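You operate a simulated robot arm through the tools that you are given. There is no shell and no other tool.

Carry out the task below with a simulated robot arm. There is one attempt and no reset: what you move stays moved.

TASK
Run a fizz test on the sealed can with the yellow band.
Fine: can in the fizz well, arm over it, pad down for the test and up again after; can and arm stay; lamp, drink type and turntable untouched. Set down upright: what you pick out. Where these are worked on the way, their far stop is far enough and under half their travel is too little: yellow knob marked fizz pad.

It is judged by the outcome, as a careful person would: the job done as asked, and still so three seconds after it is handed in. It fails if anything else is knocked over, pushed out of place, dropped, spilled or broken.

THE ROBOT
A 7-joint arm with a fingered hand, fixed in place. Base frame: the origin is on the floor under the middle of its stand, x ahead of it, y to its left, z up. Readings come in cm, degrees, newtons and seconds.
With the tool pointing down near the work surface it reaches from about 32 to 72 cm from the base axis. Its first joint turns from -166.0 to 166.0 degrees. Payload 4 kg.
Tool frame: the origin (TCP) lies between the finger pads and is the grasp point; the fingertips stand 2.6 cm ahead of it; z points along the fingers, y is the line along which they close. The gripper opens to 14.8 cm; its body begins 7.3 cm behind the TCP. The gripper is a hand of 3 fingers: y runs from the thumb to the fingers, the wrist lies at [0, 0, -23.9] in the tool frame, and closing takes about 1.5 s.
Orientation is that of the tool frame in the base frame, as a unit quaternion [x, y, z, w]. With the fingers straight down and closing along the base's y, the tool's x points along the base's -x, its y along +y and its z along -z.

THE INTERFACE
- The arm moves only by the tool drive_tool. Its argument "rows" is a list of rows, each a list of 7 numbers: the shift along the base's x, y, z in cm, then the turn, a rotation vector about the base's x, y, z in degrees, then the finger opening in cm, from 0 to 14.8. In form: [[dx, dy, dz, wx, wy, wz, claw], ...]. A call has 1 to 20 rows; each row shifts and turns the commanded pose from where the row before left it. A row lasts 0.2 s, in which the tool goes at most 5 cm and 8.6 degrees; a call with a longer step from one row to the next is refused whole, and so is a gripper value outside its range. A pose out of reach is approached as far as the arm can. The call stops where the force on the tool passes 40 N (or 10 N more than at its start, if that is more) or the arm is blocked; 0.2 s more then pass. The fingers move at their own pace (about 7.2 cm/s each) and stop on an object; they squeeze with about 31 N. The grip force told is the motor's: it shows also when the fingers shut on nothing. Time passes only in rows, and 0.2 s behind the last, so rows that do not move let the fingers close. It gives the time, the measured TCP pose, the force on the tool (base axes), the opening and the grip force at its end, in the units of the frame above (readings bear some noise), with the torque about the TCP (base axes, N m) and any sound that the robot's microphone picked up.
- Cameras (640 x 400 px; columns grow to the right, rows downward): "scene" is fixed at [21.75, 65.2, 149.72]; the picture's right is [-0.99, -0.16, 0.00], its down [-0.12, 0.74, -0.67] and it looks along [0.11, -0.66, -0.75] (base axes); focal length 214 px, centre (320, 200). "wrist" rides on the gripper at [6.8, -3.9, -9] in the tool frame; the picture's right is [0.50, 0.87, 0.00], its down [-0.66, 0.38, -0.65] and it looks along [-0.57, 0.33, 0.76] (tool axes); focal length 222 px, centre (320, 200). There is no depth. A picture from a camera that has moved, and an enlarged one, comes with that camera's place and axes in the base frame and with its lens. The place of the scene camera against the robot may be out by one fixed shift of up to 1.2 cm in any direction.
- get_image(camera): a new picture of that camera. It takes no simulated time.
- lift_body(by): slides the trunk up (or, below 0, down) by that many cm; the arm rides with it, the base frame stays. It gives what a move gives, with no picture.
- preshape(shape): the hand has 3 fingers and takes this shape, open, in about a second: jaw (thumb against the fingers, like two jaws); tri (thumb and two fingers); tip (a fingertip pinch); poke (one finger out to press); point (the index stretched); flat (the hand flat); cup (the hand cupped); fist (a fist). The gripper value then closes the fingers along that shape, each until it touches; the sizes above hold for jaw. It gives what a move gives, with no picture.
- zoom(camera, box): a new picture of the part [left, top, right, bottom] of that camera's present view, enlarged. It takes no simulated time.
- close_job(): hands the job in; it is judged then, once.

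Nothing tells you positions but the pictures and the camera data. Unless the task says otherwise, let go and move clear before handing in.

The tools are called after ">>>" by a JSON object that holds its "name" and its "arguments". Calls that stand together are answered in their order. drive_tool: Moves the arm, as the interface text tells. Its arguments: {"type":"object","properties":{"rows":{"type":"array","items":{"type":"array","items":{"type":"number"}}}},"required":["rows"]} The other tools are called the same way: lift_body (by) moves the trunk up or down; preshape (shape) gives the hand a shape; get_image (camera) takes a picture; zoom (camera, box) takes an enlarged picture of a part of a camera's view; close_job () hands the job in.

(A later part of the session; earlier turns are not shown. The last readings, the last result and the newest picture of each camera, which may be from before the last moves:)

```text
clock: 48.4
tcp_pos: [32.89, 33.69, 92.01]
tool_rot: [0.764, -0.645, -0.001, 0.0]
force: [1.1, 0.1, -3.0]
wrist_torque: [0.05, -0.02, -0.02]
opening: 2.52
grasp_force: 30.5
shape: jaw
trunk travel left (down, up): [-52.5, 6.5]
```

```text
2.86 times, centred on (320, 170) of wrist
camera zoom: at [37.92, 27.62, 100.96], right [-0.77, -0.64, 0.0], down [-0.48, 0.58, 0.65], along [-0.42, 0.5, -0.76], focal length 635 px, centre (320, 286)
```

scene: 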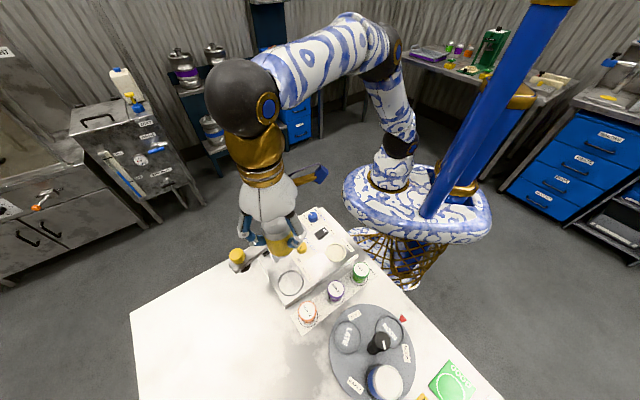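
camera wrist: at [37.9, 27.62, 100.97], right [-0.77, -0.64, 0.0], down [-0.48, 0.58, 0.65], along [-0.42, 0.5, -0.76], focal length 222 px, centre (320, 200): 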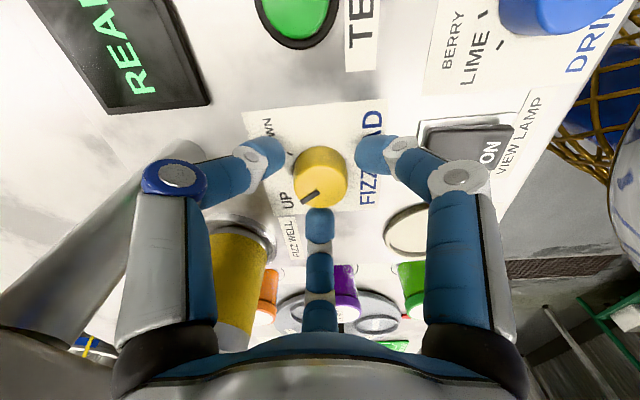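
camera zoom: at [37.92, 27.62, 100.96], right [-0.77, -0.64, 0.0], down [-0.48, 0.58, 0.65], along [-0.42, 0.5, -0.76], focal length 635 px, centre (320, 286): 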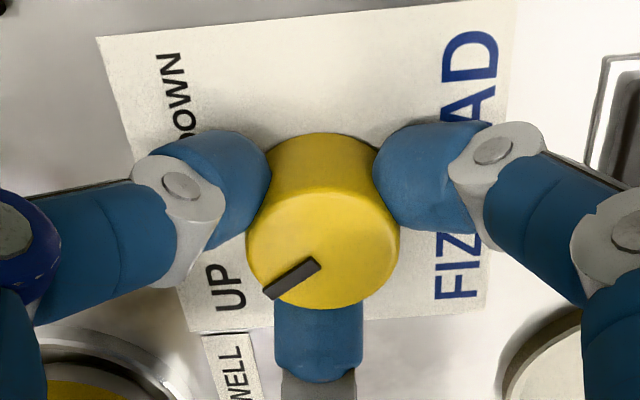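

The knob is gripped. I'll try a first clockwise turn of 15° and check that it follows.

>>> {"name": "drive_tool", "arguments": {"rows": [[0, 0, 0, 0, 0, -5, 2], [0, 0, 0, 0, 0, -5, 2], [0, 0, 0, 0, 0, -5, 2]]}}

>>> {"name": "zoom", "arguments": {"camera": "wrist", "box": [240, 100, 400, 240]}}

>>> {"name": "zoom", "arguments": {"camera": "scene", "box": [270, 205, 340, 265]}}

```text
clock: 49.2
tcp_pos: [32.93, 33.79, 92.07]
tool_rot: [-0.673, 0.739, 0.001, 0.001]
force: [2.2, 1.5, -1.1]
wrist_torque: [0.01, -0.09, -0.02]
opening: 2.49
grasp_force: 30.9
shape: jaw
trunk travel left (down, up): [-52.5, 6.5]
```

```text
2.86 times, centred on (320, 170) of wrist
camera zoom: at [36.18, 26.51, 100.95], right [-0.91, -0.42, 0.0], down [-0.31, 0.69, 0.65], along [-0.27, 0.59, -0.76], focal length 635 px, centre (320, 286)
```

zoom: 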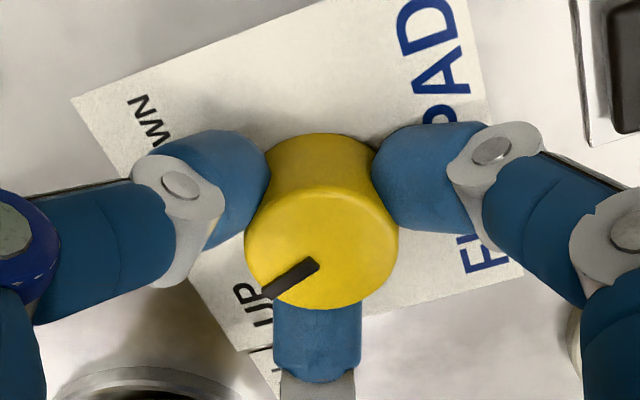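

```text
6.67 times, centred on (305, 235) of scene
camera zoom: at [21.75, 65.2, 149.72], right [-0.99, -0.16, 0.0], down [-0.12, 0.74, -0.67], along [0.11, -0.66, -0.75], focal length 1430 px, centre (420, -33)
```

zoom: 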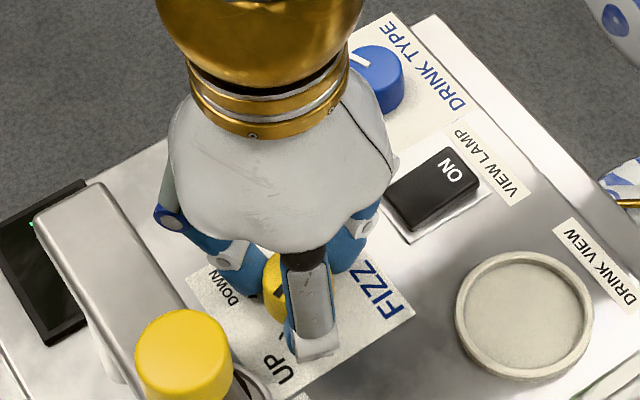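

The knob follows the hand. I'll continue turning clockwise.

>>> {"name": "drive_tool", "arguments": {"rows": [[0, 0, 0, 0, 0, -5, 2], [0, 0, 0, 0, 0, -5, 2], [0, 0, 0, 0, 0, -5, 2], [0, 0, 0, 0, 0, -5, 2]]}}

>>> {"name": "get_image", "arguments": {"camera": "wrist"}}

>>> {"name": "zoom", "arguments": {"camera": "scene", "box": [270, 205, 340, 275]}}

```text
clock: 50.2
tcp_pos: [32.93, 33.58, 92.06]
tool_rot: [-0.534, 0.845, 0.0, -0.001]
force: [2.7, 1.0, -1.8]
wrist_torque: [0.02, -0.05, -0.04]
opening: 2.51
grasp_force: 31.7
shape: jaw
trunk travel left (down, up): [-52.5, 6.5]
```

```text
taken
camera wrist: at [33.58, 25.82, 100.96], right [-1.0, -0.08, 0.0], down [-0.06, 0.75, 0.65], along [-0.05, 0.65, -0.76], focal length 222 px, centre (320, 200)
```

wrist: 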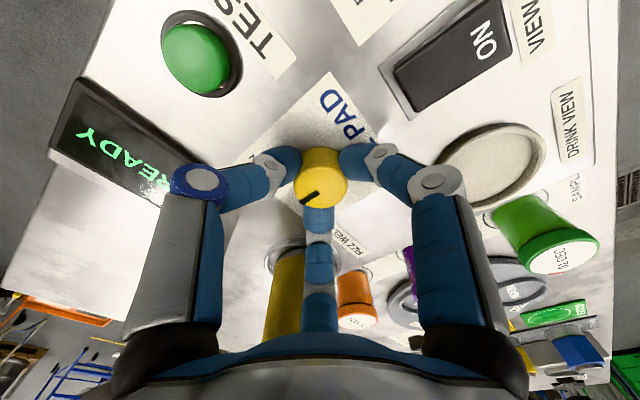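

```text
5.71 times, centred on (305, 240) of scene
camera zoom: at [21.75, 65.2, 149.72], right [-0.99, -0.16, 0.0], down [-0.12, 0.74, -0.67], along [0.11, -0.66, -0.75], focal length 1226 px, centre (406, -29)
```

zoom: 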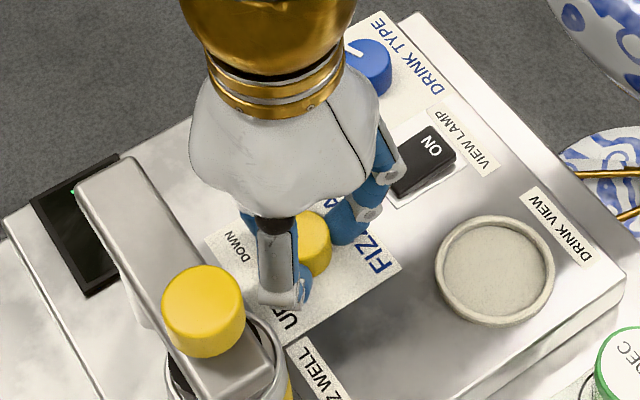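

35° done with the pointer still tracking. Now the finger passes in front of the can, so I'll continue and watch the lateral force.

>>> {"name": "drive_tool", "arguments": {"rows": [[0, 0, 0, 0, 0, -4, 2], [0, 0, 0, 0, 0, -4, 2], [0, 0, 0, 0, 0, -4, 2], [0, 0, 0, 0, 0, -4, 2]]}}

>>> {"name": "get_image", "arguments": {"camera": "wrist"}}

>>> {"name": "zoom", "arguments": {"camera": "scene", "box": [270, 205, 340, 275]}}

```text
clock: 51.2
tcp_pos: [32.83, 33.58, 92.04]
tool_rot: [-0.412, 0.911, 0.0, 0.0]
force: [2.7, 3.8, -1.1]
wrist_torque: [0.04, -0.03, -0.01]
opening: 2.5
grasp_force: 31.0
shape: jaw
trunk travel left (down, up): [-52.5, 6.5]
```

```text
taken
camera wrist: at [31.41, 25.92, 100.95], right [-0.98, 0.2, 0.0], down [0.15, 0.74, 0.65], along [0.13, 0.64, -0.76], focal length 222 px, centre (320, 200)
```

wrist: 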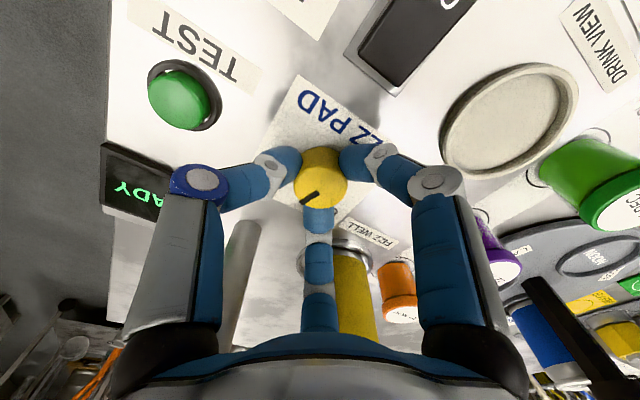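

```text
5.71 times, centred on (305, 240) of scene
camera zoom: at [21.75, 65.2, 149.72], right [-0.99, -0.16, 0.0], down [-0.12, 0.74, -0.67], along [0.11, -0.66, -0.75], focal length 1226 px, centre (406, -29)
```

zoom: 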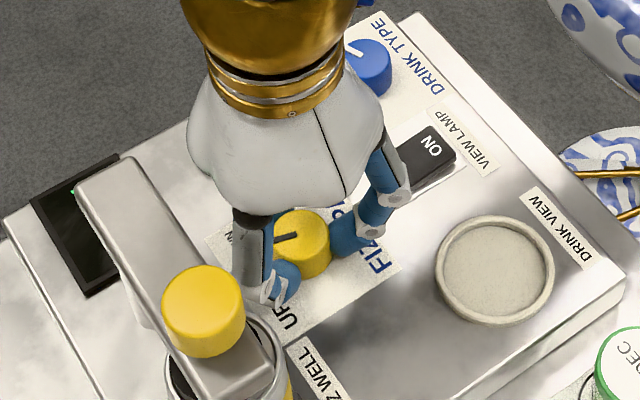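

51° done and the can is undisturbed. I'll turn the rest towards DOWN and look for the stop.

>>> {"name": "drive_tool", "arguments": {"rows": [[0, 0, 0, 0, 0, -4, 2], [0, 0, 0, 0, 0, -4, 2], [0, 0, 0, 0, 0, -4, 2], [0, 0, 0, 0, 0, -3, 2]]}}

>>> {"name": "get_image", "arguments": {"camera": "wrist"}}

>>> {"name": "zoom", "arguments": {"camera": "scene", "box": [270, 205, 340, 275]}}

```text
clock: 52.2
tcp_pos: [32.77, 33.63, 92.16]
tool_rot: [-0.289, 0.957, 0.0, 0.0]
force: [5.6, 2.0, -0.6]
wrist_torque: [0.01, -0.12, 0.01]
opening: 2.5
grasp_force: 30.8
shape: jaw
trunk travel left (down, up): [-52.5, 6.5]
```

```text
taken
camera wrist: at [29.48, 26.57, 100.95], right [-0.9, 0.44, 0.0], down [0.34, 0.68, 0.65], along [0.29, 0.59, -0.76], focal length 222 px, centre (320, 200)
```

wrist: 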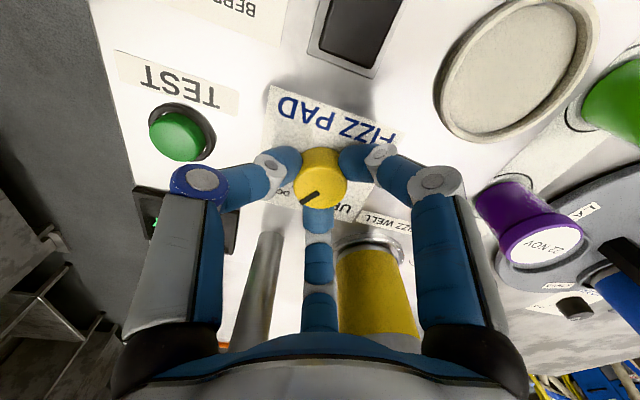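

```text
5.71 times, centred on (305, 240) of scene
camera zoom: at [21.75, 65.2, 149.72], right [-0.99, -0.16, 0.0], down [-0.12, 0.74, -0.67], along [0.11, -0.66, -0.75], focal length 1226 px, centre (406, -29)
```

zoom: 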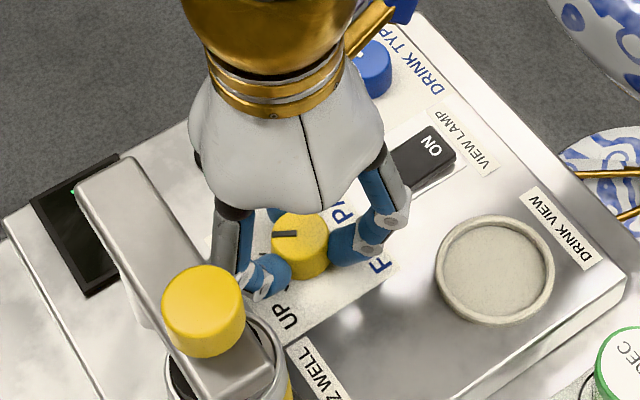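

66° done and the pointer is nearly at DOWN. I'll turn a few more degrees to find the stop.

>>> {"name": "drive_tool", "arguments": {"rows": [[0, 0, 0, 0, 0, -3, 2], [0, 0, 0, 0, 0, -3, 2], [0, 0, 0, 0, 0, 0, 2]]}}

>>> {"name": "zoom", "arguments": {"camera": "wrist", "box": [220, 80, 420, 240]}}

>>> {"name": "zoom", "arguments": {"camera": "scene", "box": [270, 205, 340, 275]}}

```text
clock: 53.0
tcp_pos: [32.93, 33.54, 91.96]
tool_rot: [-0.239, 0.971, 0.0, 0.0]
force: [7.4, 4.5, -1.7]
wrist_torque: [0.06, -0.13, 0.13]
opening: 2.53
grasp_force: 30.9
shape: jaw
trunk travel left (down, up): [-52.5, 6.5]
```

```text
2.50 times, centred on (320, 160) of wrist
camera zoom: at [28.8, 26.98, 100.96], right [-0.84, 0.54, 0.0], down [0.41, 0.64, 0.65], along [0.35, 0.55, -0.76], focal length 555 px, centre (320, 300)
```

zoom: 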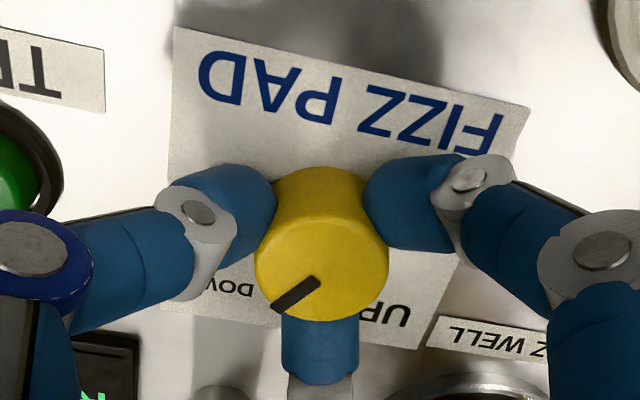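

```text
5.71 times, centred on (305, 240) of scene
camera zoom: at [21.75, 65.2, 149.72], right [-0.99, -0.16, 0.0], down [-0.12, 0.74, -0.67], along [0.11, -0.66, -0.75], focal length 1226 px, centre (406, -29)
```

zoom: 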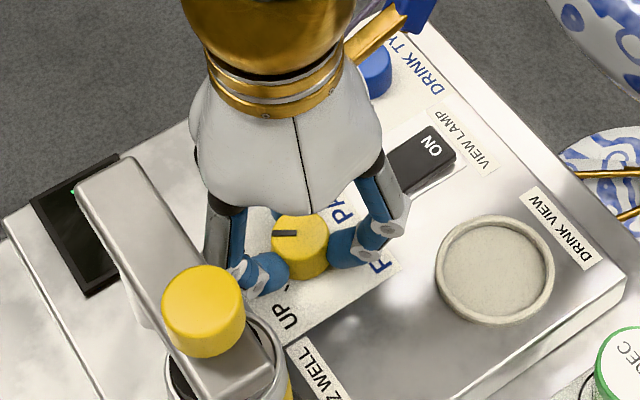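

The twisting resistance just rose, which suggests the DOWN stop. One more small nudge will confirm it.

>>> {"name": "drive_tool", "arguments": {"rows": [[0, 0, 0, 0, 0, -2, 2], [0, 0, 0, 0, 0, 0, 2]]}}

>>> {"name": "zoom", "arguments": {"camera": "scene", "box": [270, 230, 320, 280]}}

>>> {"name": "get_image", "arguments": {"camera": "wrist"}}

```text
clock: 53.6
tcp_pos: [32.97, 33.58, 92.06]
tool_rot: [-0.222, 0.975, 0.0, 0.0]
force: [9.2, 3.8, -2.5]
wrist_torque: [0.04, -0.17, 0.25]
opening: 2.52
grasp_force: 31.5
shape: jaw
trunk travel left (down, up): [-52.5, 6.5]
```

```text
8.00 times, centred on (295, 255) of scene
camera zoom: at [21.75, 65.2, 149.72], right [-0.99, -0.16, 0.0], down [-0.12, 0.74, -0.67], along [0.11, -0.66, -0.75], focal length 1716 px, centre (520, -240)
```

zoom: 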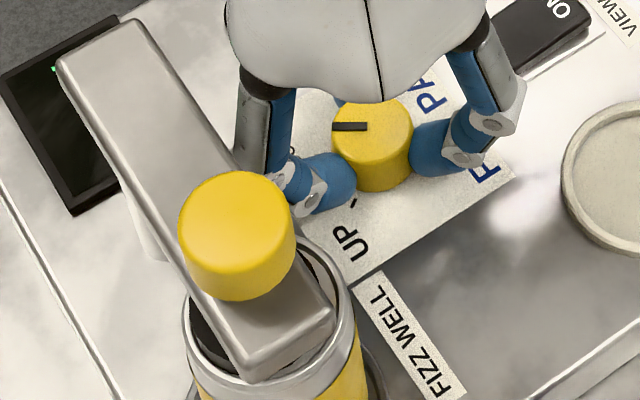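

```text
taken
camera wrist: at [28.58, 27.13, 100.96], right [-0.83, 0.56, 0.0], down [0.43, 0.62, 0.65], along [0.37, 0.54, -0.76], focal length 222 px, centre (320, 200)
```

wrist: 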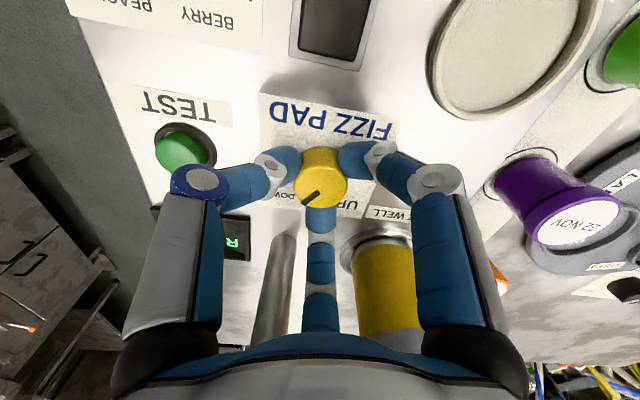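

The torque doubled with no further turning, so the knob is at its DOWN stop. I'll ease the twist, open the fingers and check that it stays there.

>>> {"name": "drive_tool", "arguments": {"rows": [[0, 0, 0, 0, 0, 2.5, 2], [0, 0, 0, 0, 0, 0, 3], [0, 0, 0, 0, 0, 0, 4], [0, 0, 0, 0, 0, 0, 4.4], [0, 0, 0, 0, 0, 0, 4.4]]}}

>>> {"name": "get_image", "arguments": {"camera": "wrist"}}

>>> {"name": "zoom", "arguments": {"camera": "scene", "box": [270, 230, 320, 280]}}

```text
clock: 54.8
tcp_pos: [32.72, 33.7, 92.06]
tool_rot: [-0.243, 0.97, 0.0, 0.0]
force: [1.1, 1.3, -0.2]
wrist_torque: [0.04, 0.02, -0.02]
opening: 4.33
grasp_force: 0.0
shape: jaw
trunk travel left (down, up): [-52.5, 6.5]
```

```text
taken
camera wrist: at [28.76, 26.93, 100.98], right [-0.85, 0.53, 0.0], down [0.4, 0.64, 0.65], along [0.34, 0.56, -0.76], focal length 222 px, centre (320, 200)
```

wrist: 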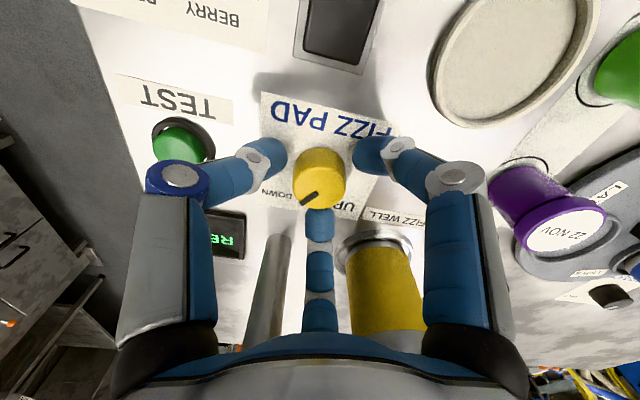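

```text
8.00 times, centred on (295, 255) of scene
camera zoom: at [21.75, 65.2, 149.72], right [-0.99, -0.16, 0.0], down [-0.12, 0.74, -0.67], along [0.11, -0.66, -0.75], focal length 1716 px, centre (520, -240)
```

zoom: 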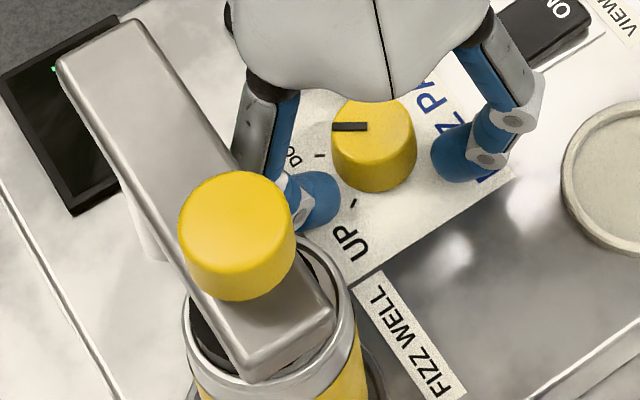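

The pointer stays at DOWN. I'll swing the open fingers back around the knob to the safe orientation before rising past the bar.

>>> {"name": "drive_tool", "arguments": {"rows": [[0, 0, 0, 0, 0, 6, 4.4], [0, 0, 0, 0, 0, 6, 4.4], [0, 0, 0, 0, 0, 6, 4.4], [0, 0, 0, 0, 0, 6, 4.4], [0, 0, 0, 0, 0, 6, 4.4], [0, 0, 0, 0, 0, 6, 4.4], [0, 0, 0, 0, 0, 6, 4.4], [0, 0, 0, 0, 0, 6, 4.4], [0, 0, 0, 0, 0, 6, 4.4], [0, 0, 0, 0, 0, 6, 4.4], [0, 0, 0, 0, 0, 2, 4.4], [0, 0, 0, 0, 0, 0, 4.4]]}}

>>> {"name": "get_image", "arguments": {"camera": "wrist"}}

>>> {"name": "zoom", "arguments": {"camera": "scene", "box": [270, 205, 340, 275]}}

```text
clock: 57.4
tcp_pos: [32.83, 33.58, 92.06]
tool_rot: [0.708, -0.706, 0.0, 0.0]
force: [-0.9, -0.5, -0.2]
wrist_torque: [0.01, -0.02, -0.04]
opening: 4.37
grasp_force: 0.1
shape: jaw
trunk travel left (down, up): [-52.5, 6.5]
```

```text
taken
camera wrist: at [36.86, 26.83, 100.98], right [-0.86, -0.5, 0.0], down [-0.38, 0.65, 0.65], along [-0.33, 0.56, -0.76], focal length 222 px, centre (320, 200)
```

wrist: 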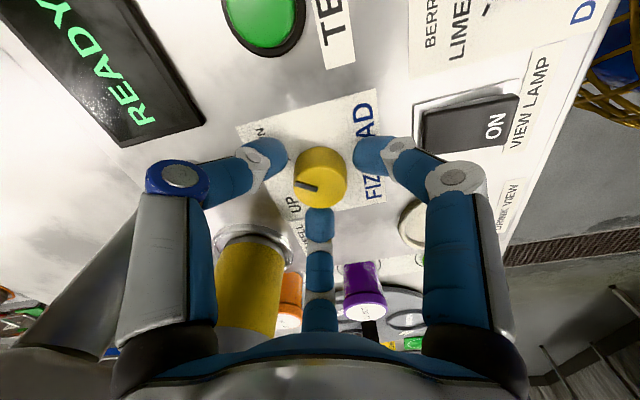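

```text
5.71 times, centred on (305, 240) of scene
camera zoom: at [21.75, 65.2, 149.72], right [-0.99, -0.16, 0.0], down [-0.12, 0.74, -0.67], along [0.11, -0.66, -0.75], focal length 1226 px, centre (406, -29)
```

zoom: 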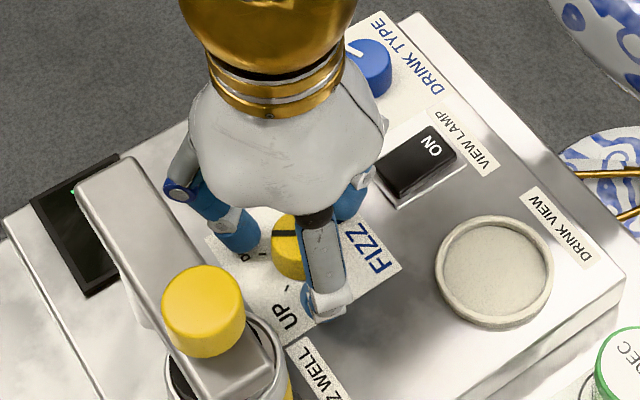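

The can and knob look undisturbed. I'll rise clear and check the pointer and pad.

>>> {"name": "drive_tool", "arguments": {"rows": [[0, 0, 1, 0, 0, 0, 4.4], [0, 0, 2, 0, 0, 0, 4.4], [0, 0, 3, 0, 0, 0, 4.4], [0, 0, 3, 0, 0, 0, 4.4], [0, 0, 3, 0, 0, 0, 4.4], [0, 0, 3, 0, 0, 0, 4.4], [0, 0, 3, 0, 0, 0, 4.4], [0, 0, 2, 0, 0, 0, 4.4], [0, 0, 0, 0, 0, 0, 4.4]]}}

>>> {"name": "zoom", "arguments": {"camera": "wrist", "box": [200, 0, 400, 140]}}

>>> {"name": "zoom", "arguments": {"camera": "scene", "box": [260, 215, 330, 295]}}

```text
clock: 59.4
tcp_pos: [32.91, 33.53, 112.09]
tool_rot: [0.708, -0.706, 0.0, -0.001]
force: [0.1, 0.3, 0.3]
wrist_torque: [0.0, -0.04, 0.01]
opening: 4.35
grasp_force: 0.1
shape: jaw
trunk travel left (down, up): [-52.5, 6.5]
```

```text
2.86 times, centred on (300, 70) of wrist
camera zoom: at [36.81, 26.83, 121.05], right [-0.86, -0.5, 0.0], down [-0.38, 0.65, 0.65], along [-0.33, 0.56, -0.76], focal length 635 px, centre (377, 571)
```

zoom: 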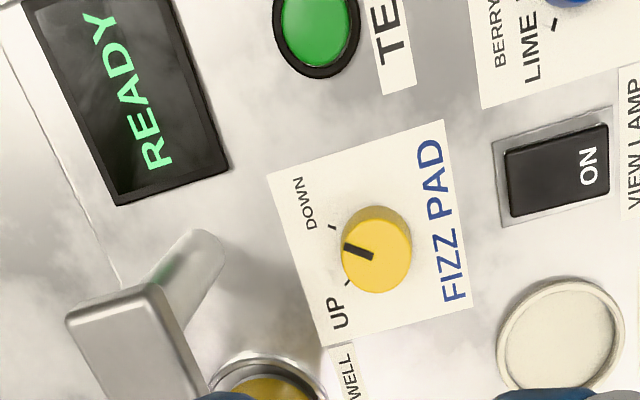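

```text
5.00 times, centred on (295, 255) of scene
camera zoom: at [21.75, 65.2, 149.72], right [-0.99, -0.16, 0.0], down [-0.12, 0.74, -0.67], along [0.11, -0.66, -0.75], focal length 1072 px, centre (445, -75)
```

zoom: 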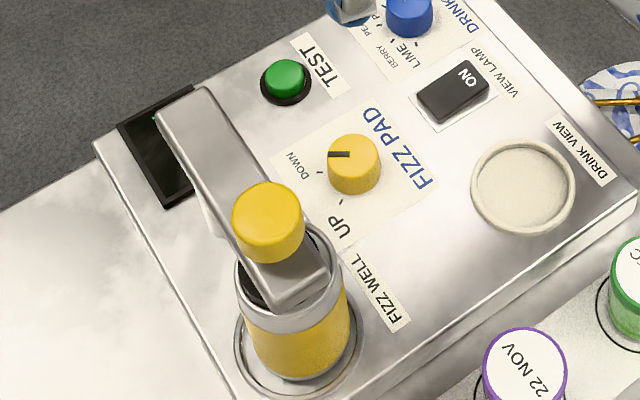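

The knob points to DOWN and the display shows READY. I'll move over TEST and shape the hand for pressing.

>>> {"name": "drive_tool", "arguments": {"rows": [[1.4, -1.45, 1, 0, 0, -6, 6], [1.4, -1.45, 1, 0, 0, -6, 6], [1.4, -1.45, 1, 0, 0, -6, 6], [1.4, -1.45, 1, 0, 0, -6, 6], [0, 0, 0, 0, 0, -6, 6], [0, 0, 0, 0, 0, 0, 6]]}}

>>> {"name": "preshape", "arguments": {"shape": "poke"}}

>>> {"name": "get_image", "arguments": {"camera": "wrist"}}

>>> {"name": "get_image", "arguments": {"camera": "scene"}}

```text
clock: 60.8
tcp_pos: [38.4, 27.76, 116.05]
tool_rot: [-0.501, 0.865, 0.0, 0.0]
force: [0.6, 0.3, 0.8]
wrist_torque: [0.02, 0.02, 0.02]
opening: 5.98
grasp_force: 0.0
shape: jaw
trunk travel left (down, up): [-52.5, 6.5]
```

```text
clock: 61.7
tcp_pos: [38.4, 27.86, 116.17]
tool_rot: [-0.502, 0.865, 0.0, 0.0]
force: [-0.3, -0.1, 0.1]
wrist_torque: [-0.01, 0.0, 0.02]
opening: 0.02
grasp_force: 0.0
shape: poke
trunk travel left (down, up): [-52.5, 6.5]
```

```text
taken
camera wrist: at [38.57, 19.96, 125.02], right [-1.0, 0.0, 0.0], down [0.0, 0.76, 0.65], along [0.0, 0.65, -0.76], focal length 222 px, centre (320, 200)
```

wrist: 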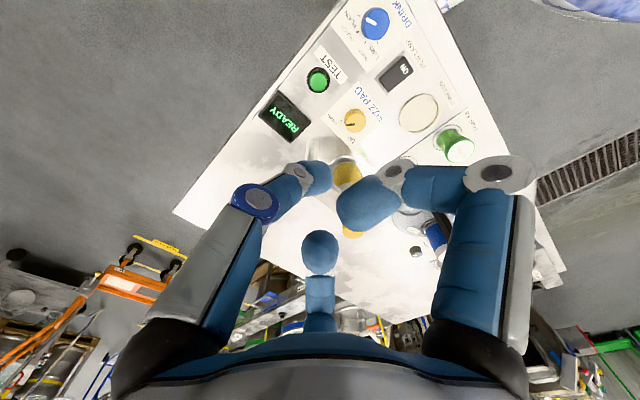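

```text
taken
```

scene: 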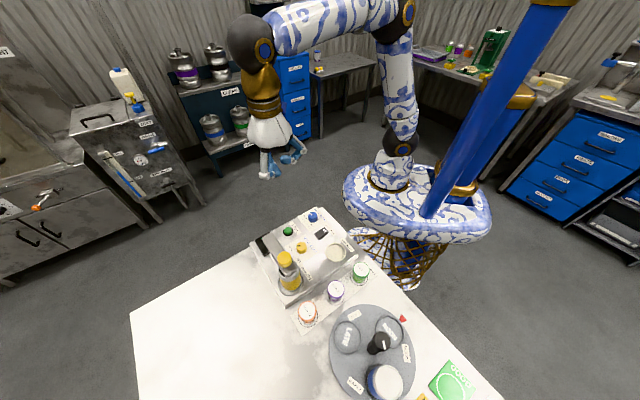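

I'll zoom in to see which fingertip sticks out in this shape.

>>> {"name": "zoom", "arguments": {"camera": "wrist", "box": [220, 130, 420, 290]}}

>>> {"name": "zoom", "arguments": {"camera": "scene", "box": [230, 80, 330, 200]}}

```text
2.50 times, centred on (320, 210) of wrist
camera zoom: at [38.57, 19.96, 125.02], right [-1.0, 0.0, 0.0], down [0.0, 0.76, 0.65], along [0.0, 0.65, -0.76], focal length 555 px, centre (320, 175)
```

zoom: 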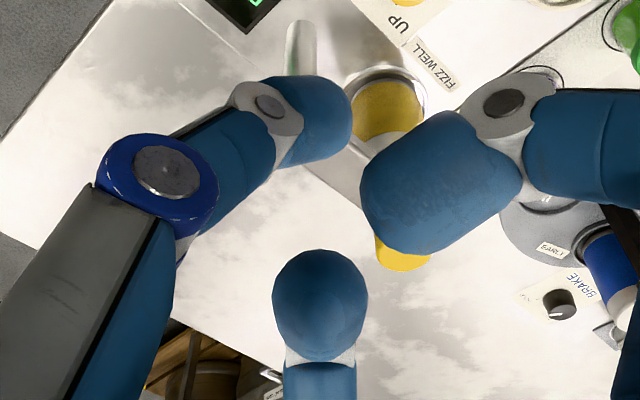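

```text
3.33 times, centred on (280, 140) of scene
camera zoom: at [21.75, 65.2, 149.72], right [-0.99, -0.16, 0.0], down [-0.12, 0.74, -0.67], along [0.11, -0.66, -0.75], focal length 715 px, centre (453, 400)
```

zoom: 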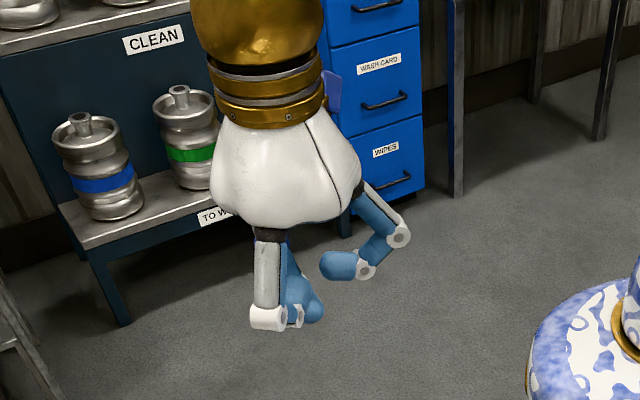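

The thumb is the finger pointing out, with its tip on the tool axis, while the others are curled back. I'll get a precise fix on the TEST button.

>>> {"name": "zoom", "arguments": {"camera": "wrist", "box": [260, 30, 380, 130]}}

>>> {"name": "zoom", "arguments": {"camera": "scene", "box": [270, 215, 320, 255]}}

```text
4.00 times, centred on (320, 80) of wrist
camera zoom: at [38.57, 19.96, 125.02], right [-1.0, 0.0, 0.0], down [0.0, 0.76, 0.65], along [0.0, 0.65, -0.76], focal length 888 px, centre (320, 680)
```

zoom: 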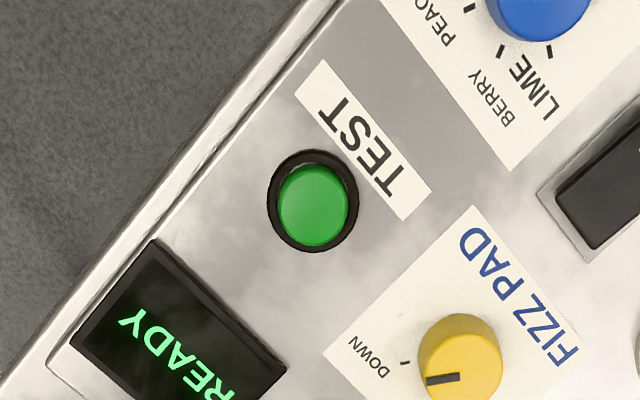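

```text
10.00 times, centred on (295, 235) of scene
camera zoom: at [21.75, 65.2, 149.72], right [-0.99, -0.16, 0.0], down [-0.12, 0.74, -0.67], along [0.11, -0.66, -0.75], focal length 2145 px, centre (570, -150)
```

zoom: 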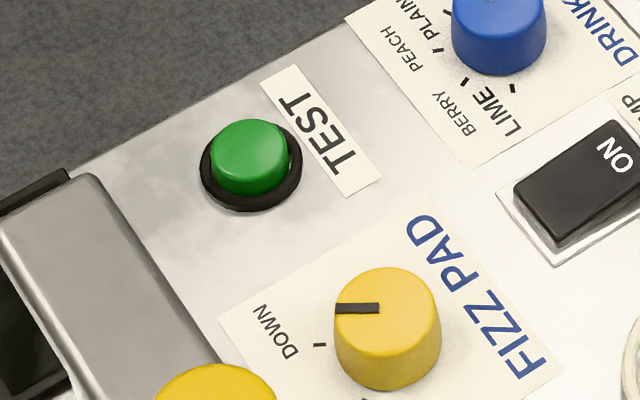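

The thumb tip needs to shift about (+0.3, +0.1) cm. I'll lower to just above the button and check.

>>> {"name": "drive_tool", "arguments": {"rows": [[0.3, 0.08, -3, 0, 0, 0, 0], [0, 0, -4, 0, 0, 0, 0], [0, 0, -4, 0, 0, 0, 0], [0, 0, -4, 0, 0, 0, 0], [0, 0, -3, 0, 0, 0, 0], [0, 0, -2, 0, 0, 0, 0], [0, 0, -1.2, 0, 0, 0, 0], [0, 0, 0, 0, 0, 0, 0]]}}

>>> {"name": "get_image", "arguments": {"camera": "wrist"}}

>>> {"name": "zoom", "arguments": {"camera": "scene", "box": [250, 190, 330, 260]}}

```text
clock: 63.5
tcp_pos: [38.77, 27.91, 94.83]
tool_rot: [-0.502, 0.865, 0.0, 0.0]
force: [-0.2, 0.1, -0.2]
wrist_torque: [0.0, 0.01, -0.03]
opening: 0.02
grasp_force: 31.1
shape: jaw
trunk travel left (down, up): [-52.5, 6.5]
```

```text
taken
camera wrist: at [38.83, 20.01, 103.84], right [-1.0, 0.0, 0.0], down [0.0, 0.76, 0.65], along [0.0, 0.65, -0.76], focal length 222 px, centre (320, 200)
```

wrist: 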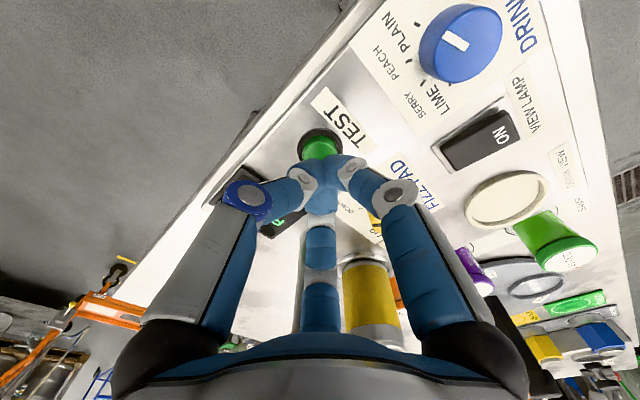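

```text
5.71 times, centred on (290, 225) of scene
camera zoom: at [21.75, 65.2, 149.72], right [-0.99, -0.16, 0.0], down [-0.12, 0.74, -0.67], along [0.11, -0.66, -0.75], focal length 1226 px, centre (491, 57)
```

zoom: 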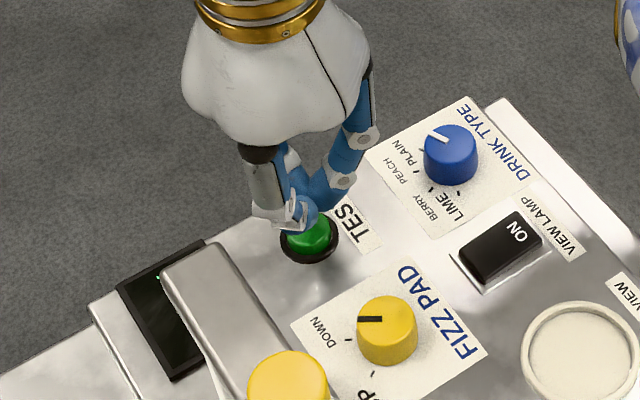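

The zero gripper value folded the hand into a closed jaw, which still makes a compact pressing tip. I'll zoom to check its alignment over the button.

>>> {"name": "zoom", "arguments": {"camera": "wrist", "box": [260, 100, 380, 220]}}

>>> {"name": "zoom", "arguments": {"camera": "scene", "box": [270, 205, 310, 245]}}

```text
3.33 times, centred on (320, 160) of wrist
camera zoom: at [38.83, 20.01, 103.84], right [-1.0, 0.0, 0.0], down [0.0, 0.76, 0.65], along [0.0, 0.65, -0.76], focal length 740 px, centre (320, 333)
```

zoom: 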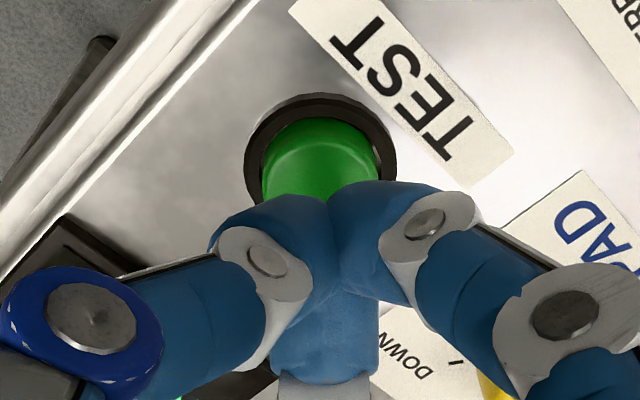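

```text
10.00 times, centred on (290, 225) of scene
camera zoom: at [21.75, 65.2, 149.72], right [-0.99, -0.16, 0.0], down [-0.12, 0.74, -0.67], along [0.11, -0.66, -0.75], focal length 2145 px, centre (620, -50)
```

zoom: 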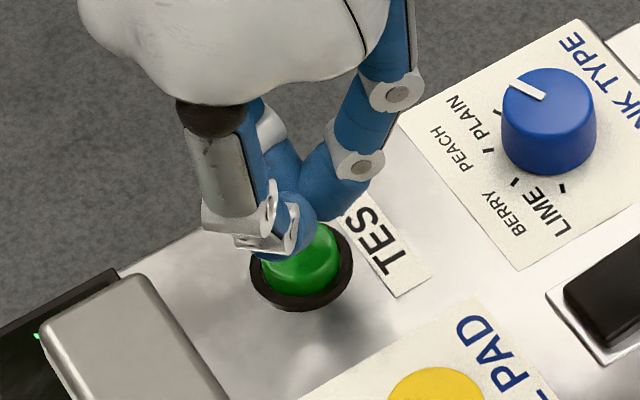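

The fingertips are centred over the button within 0.1 cm. I'll press down slowly and watch the force and sound.

>>> {"name": "drive_tool", "arguments": {"rows": [[0, -0.05, -0.8, 0, 0, 0, 0], [0, 0, -0.6, 0, 0, 0, 0], [0, 0, -0.3, 0, 0, 0, 0], [0, 0, -0.2, 0, 0, 0, 0], [0, 0, 0, 0, 0, 0, 0]]}}

```text
clock: 64.7
tcp_pos: [38.74, 27.83, 93.02]
tool_rot: [-0.502, 0.865, 0.0, 0.0]
force: [-0.2, 1.3, 0.2]
wrist_torque: [0.01, -0.02, 0.04]
opening: 0.0
grasp_force: 31.1
shape: jaw
trunk travel left (down, up): [-52.5, 6.5]
```

No contact yet, so I'll continue in small steps.

>>> {"name": "drive_tool", "arguments": {"rows": [[0, 0, -0.15, 0, 0, 0, 0], [0, 0, -0.15, 0, 0, 0, 0], [0, 0, -0.15, 0, 0, 0, 0], [0, 0, 0, 0, 0, 0, 0]]}}

>>> {"name": "zoom", "arguments": {"camera": "scene", "box": [250, 205, 320, 265]}}

```text
clock: 65.7
tcp_pos: [38.76, 27.94, 92.7]
tool_rot: [-0.502, 0.865, 0.0, 0.0]
force: [-0.2, -0.9, 12.2]
wrist_torque: [-0.01, 0.02, 0.0]
opening: 0.0
grasp_force: 30.9
shape: jaw
trunk travel left (down, up): [-52.5, 6.5]
heard: click
```

```text
6.67 times, centred on (285, 235) of scene
camera zoom: at [21.75, 65.2, 149.72], right [-0.99, -0.16, 0.0], down [-0.12, 0.74, -0.67], along [0.11, -0.66, -0.75], focal length 1430 px, centre (553, -33)
```

zoom: 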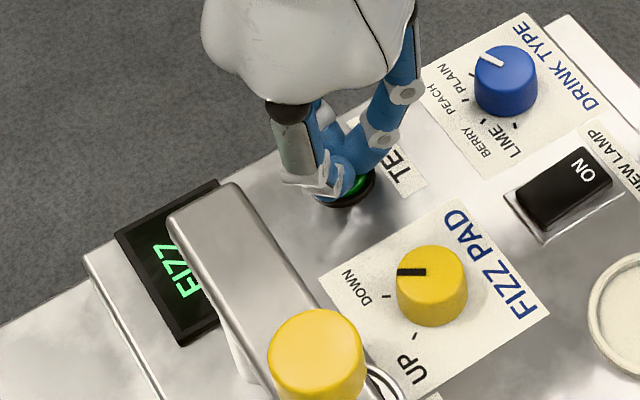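

It clicked and the display now shows "FIZZ…", so the test registered. I'll lift off and read the display.

>>> {"name": "drive_tool", "arguments": {"rows": [[0, 0, 0.5, 0, 0, 0, 0], [0, 0, 1.5, 0, 0, 0, 0], [0, 0, 3, 0, 0, 0, 0], [0, 0, 4, 0, 0, 0, 0], [0, 0, 4, 0, 0, 0, 0], [0, 0, 4, 0, 0, 0, 0], [0, 0, 4, 0, 0, 0, 0], [0, 0, 2, 0, 0, 0, 0], [0, 0, 0, 0, 0, 0, 0]]}}

>>> {"name": "get_image", "arguments": {"camera": "wrist"}}

>>> {"name": "zoom", "arguments": {"camera": "wrist", "box": [220, 40, 400, 170]}}

>>> {"name": "zoom", "arguments": {"camera": "scene", "box": [245, 205, 345, 295]}}

```text
clock: 67.7
tcp_pos: [38.67, 27.85, 115.7]
tool_rot: [-0.502, 0.865, 0.0, 0.0]
force: [0.0, 0.3, -0.1]
wrist_torque: [0.01, 0.01, 0.01]
opening: 0.0
grasp_force: 30.7
shape: jaw
trunk travel left (down, up): [-52.5, 6.5]
```

```text
taken
camera wrist: at [38.8, 19.95, 124.55], right [-1.0, 0.0, 0.0], down [0.0, 0.76, 0.65], along [0.0, 0.65, -0.76], focal length 222 px, centre (320, 200)
```

wrist: 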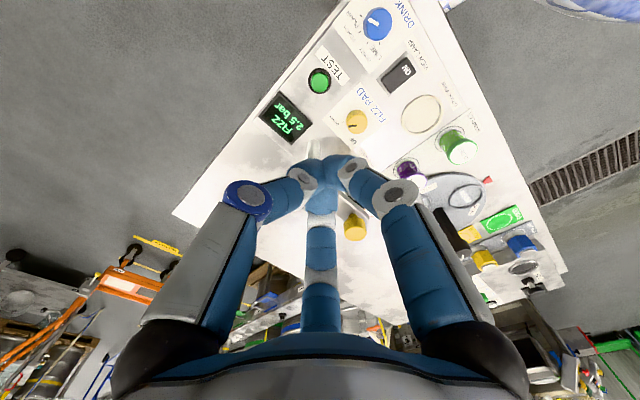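

```text
3.08 times, centred on (310, 105) of wrist
camera zoom: at [38.8, 19.95, 124.55], right [-1.0, 0.0, 0.0], down [0.0, 0.76, 0.65], along [0.0, 0.65, -0.76], focal length 684 px, centre (351, 492)
```

zoom: 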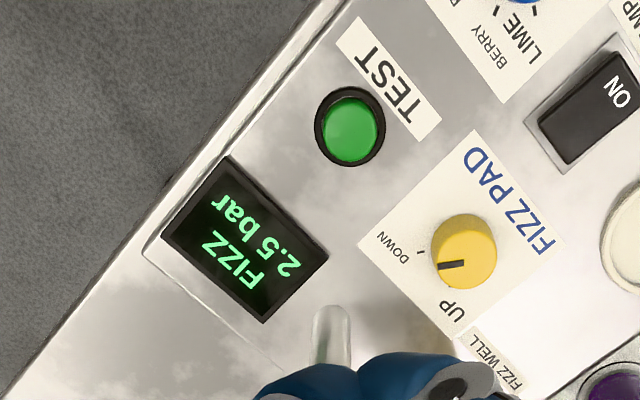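

```text
4.44 times, centred on (295, 250) of scene
camera zoom: at [21.75, 65.2, 149.72], right [-0.99, -0.16, 0.0], down [-0.12, 0.74, -0.67], along [0.11, -0.66, -0.75], focal length 953 px, centre (431, -22)
```

zoom: 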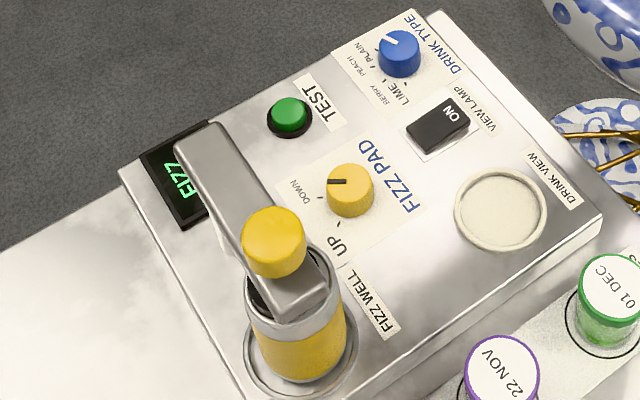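

The display reads "FIZZ 2.5 bar", so the test is complete. Now I'll return to the knob to turn it back UP, using the same safe approach orientation.

>>> {"name": "drive_tool", "arguments": {"rows": [[0, 0, 0, 0, 0, 0, 5.4], [-1.45, 1.45, -0.5, 0, 0, 8, 5.4], [-1.45, 1.45, -0.5, 0, 0, 8, 5.4], [-1.45, 1.45, -0.5, 0, 0, 8, 5.4], [-1.5, 1.45, -0.5, 0, 0, 8, 5.4], [0, 0, 0, 0, 0, 0, 5.4], [0, 0, 0, 0, 0, 0, 5.4]]}}

>>> {"name": "zoom", "arguments": {"camera": "wrist", "box": [250, 20, 390, 140]}}

```text
clock: 69.3
tcp_pos: [32.99, 33.56, 113.56]
tool_rot: [0.721, -0.693, -0.001, 0.0]
force: [-0.2, 0.9, 0.2]
wrist_torque: [-0.02, 0.01, 0.0]
opening: 5.15
grasp_force: 0.1
shape: jaw
trunk travel left (down, up): [-52.5, 6.5]
```

```text
3.33 times, centred on (320, 80) of wrist
camera zoom: at [37.29, 27.02, 122.56], right [-0.85, -0.53, 0.0], down [-0.4, 0.64, 0.65], along [-0.35, 0.55, -0.76], focal length 740 px, centre (320, 600)
```

zoom: 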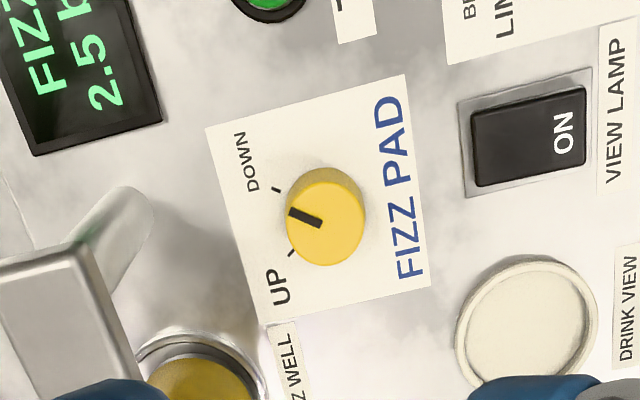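

The knob still points to DOWN. I'll descend along the same safe path.

>>> {"name": "drive_tool", "arguments": {"rows": [[-0.2, 0.04, -3, 0, 0, 0, 5.4], [0, 0, -4, 0, 0, 0, 5.4], [0, 0, -4, 0, 0, 0, 5.4], [0, 0, -3, 0, 0, 0, 5.4], [0, 0, -2.5, 0, 0, 0, 5.4], [0, 0, -2, 0, 0, 0, 5.4], [0, 0, 0, 0, 0, 0, 5.4]]}}

>>> {"name": "zoom", "arguments": {"camera": "wrist", "box": [240, 80, 400, 220]}}

>>> {"name": "zoom", "arguments": {"camera": "scene", "box": [270, 205, 340, 275]}}

```text
clock: 70.9
tcp_pos: [32.68, 33.77, 95.03]
tool_rot: [0.721, -0.693, 0.0, -0.001]
force: [0.5, 0.3, 0.0]
wrist_torque: [0.05, -0.01, 0.02]
opening: 5.17
grasp_force: 0.1
shape: jaw
trunk travel left (down, up): [-52.5, 6.5]
```

```text
2.86 times, centred on (320, 150) of wrist
camera zoom: at [36.92, 27.11, 104.08], right [-0.85, -0.53, 0.0], down [-0.4, 0.64, 0.65], along [-0.35, 0.55, -0.76], focal length 635 px, centre (320, 343)
```

zoom: 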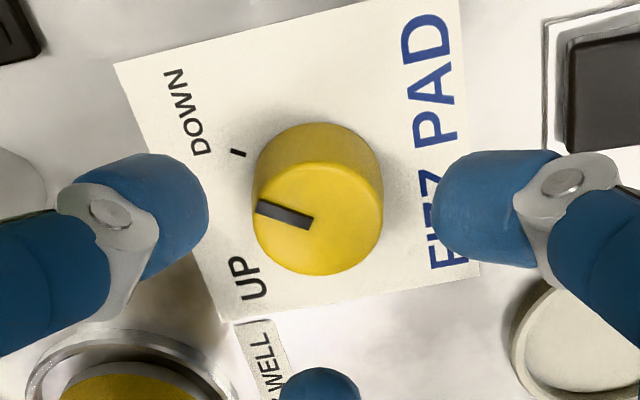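

```text
5.71 times, centred on (305, 240) of scene
camera zoom: at [21.75, 65.2, 149.72], right [-0.99, -0.16, 0.0], down [-0.12, 0.74, -0.67], along [0.11, -0.66, -0.75], focal length 1226 px, centre (406, -29)
```

zoom: 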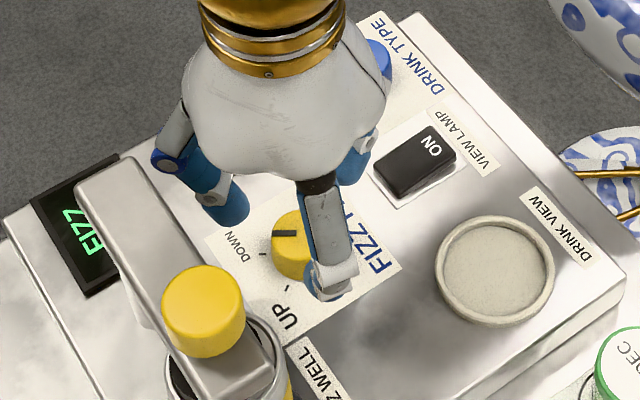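

I'm about 0.15 cm off, so I'll correct, lower to grip height and swing the open fingers clockwise around the knob to the start orientation.

>>> {"name": "drive_tool", "arguments": {"rows": [[0.13, -0.14, -1.5, 0, 0, 0, 5.0], [0, 0, -1, 0, 0, 0, 4.6], [0, 0, -0.45, 0, 0, 0, 4.6], [0, 0, 0, 0, 0, -6, 4.6], [0, 0, 0, 0, 0, -6, 4.6], [0, 0, 0, 0, 0, -6, 4.6], [0, 0, 0, 0, 0, -6, 4.6], [0, 0, 0, 0, 0, -6, 4.6], [0, 0, 0, 0, 0, -6, 4.6], [0, 0, 0, 0, 0, -6, 4.6], [0, 0, 0, 0, 0, -6, 4.6], [0, 0, 0, 0, 0, -6, 4.6], [0, 0, 0, 0, 0, -6, 4.6], [0, 0, 0, 0, 0, -4, 4.6], [0, 0, 0, 0, 0, 0, 4.6]]}}

>>> {"name": "get_image", "arguments": {"camera": "wrist"}}

>>> {"name": "zoom", "arguments": {"camera": "scene", "box": [270, 205, 340, 275]}}

```text
clock: 74.1
tcp_pos: [32.78, 33.58, 92.18]
tool_rot: [-0.243, 0.97, 0.0, 0.0]
force: [0.6, -0.4, -0.6]
wrist_torque: [0.01, -0.01, -0.02]
opening: 4.45
grasp_force: 0.1
shape: jaw
trunk travel left (down, up): [-52.5, 6.5]
```

```text
taken
camera wrist: at [28.74, 26.91, 100.98], right [-0.85, 0.53, 0.0], down [0.4, 0.64, 0.65], along [0.35, 0.56, -0.76], focal length 222 px, centre (320, 200)
```

wrist: 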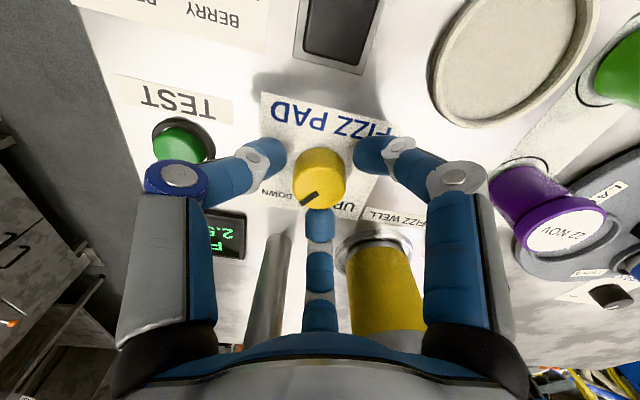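

```text
5.71 times, centred on (305, 240) of scene
camera zoom: at [21.75, 65.2, 149.72], right [-0.99, -0.16, 0.0], down [-0.12, 0.74, -0.67], along [0.11, -0.66, -0.75], focal length 1226 px, centre (406, -29)
```

zoom: 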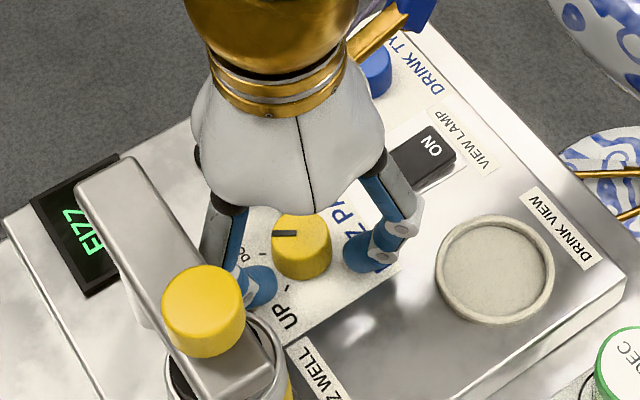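

The fingers are in place with the knob still at DOWN. I'll close on it and turn counter-clockwise, starting with part of the travel.

>>> {"name": "drive_tool", "arguments": {"rows": [[0, 0, 0, 0, 0, 0, 3.8], [0, 0, 0, 0, 0, 0, 3.2], [0, 0, 0, 0, 0, 0, 2.6], [0, 0, 0, 0, 0, 0, 2], [0, 0, 0, 0, 0, 0, 2], [0, 0, 0, 0, 0, 0, 2], [0, 0, 0, 0, 0, 5, 2], [0, 0, 0, 0, 0, 5, 2], [0, 0, 0, 0, 0, 5, 2], [0, 0, 0, 0, 0, 5, 2]]}}

>>> {"name": "zoom", "arguments": {"camera": "wrist", "box": [240, 100, 400, 240]}}

>>> {"name": "zoom", "arguments": {"camera": "scene", "box": [270, 205, 340, 275]}}

```text
clock: 76.3
tcp_pos: [32.83, 33.57, 92.06]
tool_rot: [-0.409, 0.913, 0.0, -0.001]
force: [1.5, 1.4, -4.6]
wrist_torque: [0.02, -0.06, 0.01]
opening: 2.51
grasp_force: 30.5
shape: tri
trunk travel left (down, up): [-52.5, 6.5]
```

```text
2.86 times, centred on (320, 170) of wrist
camera zoom: at [31.31, 25.86, 100.98], right [-0.98, 0.2, 0.0], down [0.15, 0.74, 0.65], along [0.13, 0.64, -0.76], focal length 635 px, centre (320, 286)
```

zoom: 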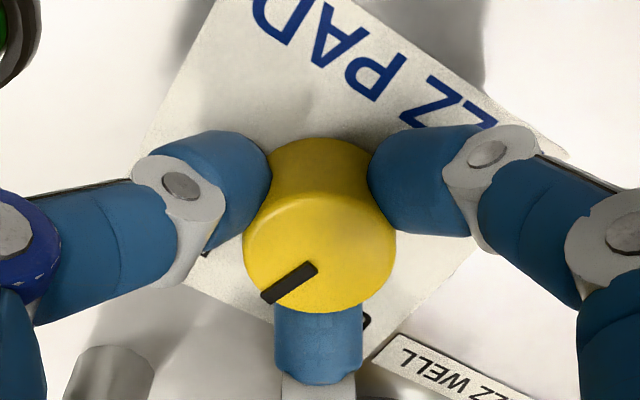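

```text
5.71 times, centred on (305, 240) of scene
camera zoom: at [21.75, 65.2, 149.72], right [-0.99, -0.16, 0.0], down [-0.12, 0.74, -0.67], along [0.11, -0.66, -0.75], focal length 1226 px, centre (406, -29)
```

zoom: 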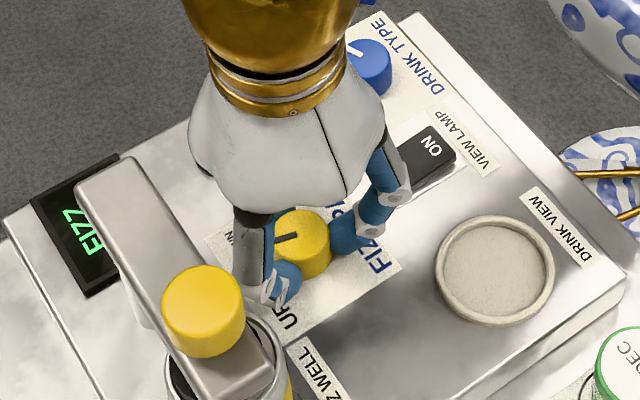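

The knob follows. I'll continue counter-clockwise towards UP.

>>> {"name": "drive_tool", "arguments": {"rows": [[0, 0, 0, 0, 0, 5, 2], [0, 0, 0, 0, 0, 5, 2], [0, 0, 0, 0, 0, 5, 2], [0, 0, 0, 0, 0, 5, 2], [0, 0, 0, 0, 0, 5, 2], [0, 0, 0, 0, 0, 5, 2], [0, 0, 0, 0, 0, 5, 2]]}}

>>> {"name": "get_image", "arguments": {"camera": "wrist"}}

>>> {"name": "zoom", "arguments": {"camera": "scene", "box": [270, 205, 340, 275]}}

```text
clock: 77.9
tcp_pos: [32.78, 33.56, 92.03]
tool_rot: [-0.663, 0.748, -0.001, -0.001]
force: [4.8, -1.0, -1.8]
wrist_torque: [-0.02, -0.12, -0.02]
opening: 2.52
grasp_force: 31.1
shape: tri
trunk travel left (down, up): [-52.5, 6.5]
```

```text
taken
camera wrist: at [35.99, 26.34, 100.96], right [-0.92, -0.39, 0.0], down [-0.3, 0.7, 0.65], along [-0.26, 0.6, -0.76], focal length 222 px, centre (320, 200)
```

wrist: 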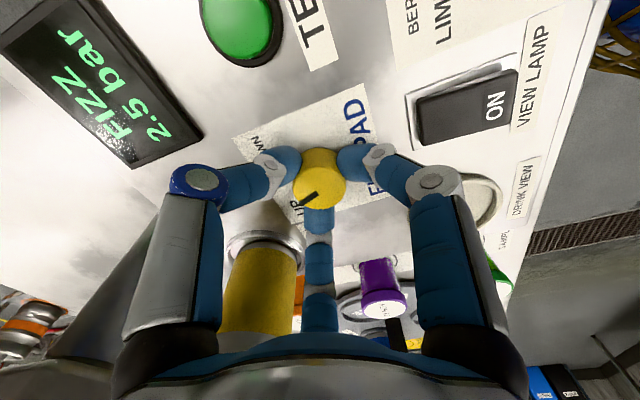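

```text
5.71 times, centred on (305, 240) of scene
camera zoom: at [21.75, 65.2, 149.72], right [-0.99, -0.16, 0.0], down [-0.12, 0.74, -0.67], along [0.11, -0.66, -0.75], focal length 1226 px, centre (406, -29)
```

zoom: 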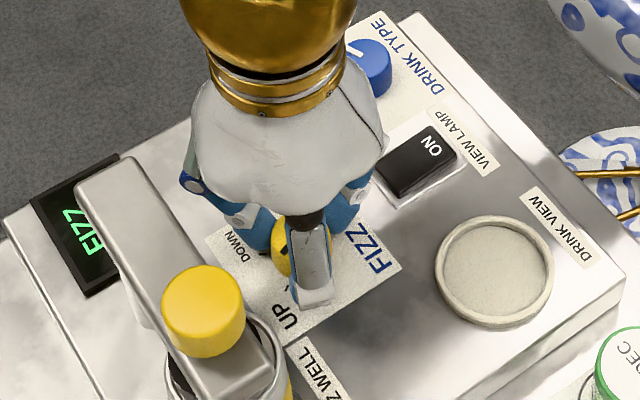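

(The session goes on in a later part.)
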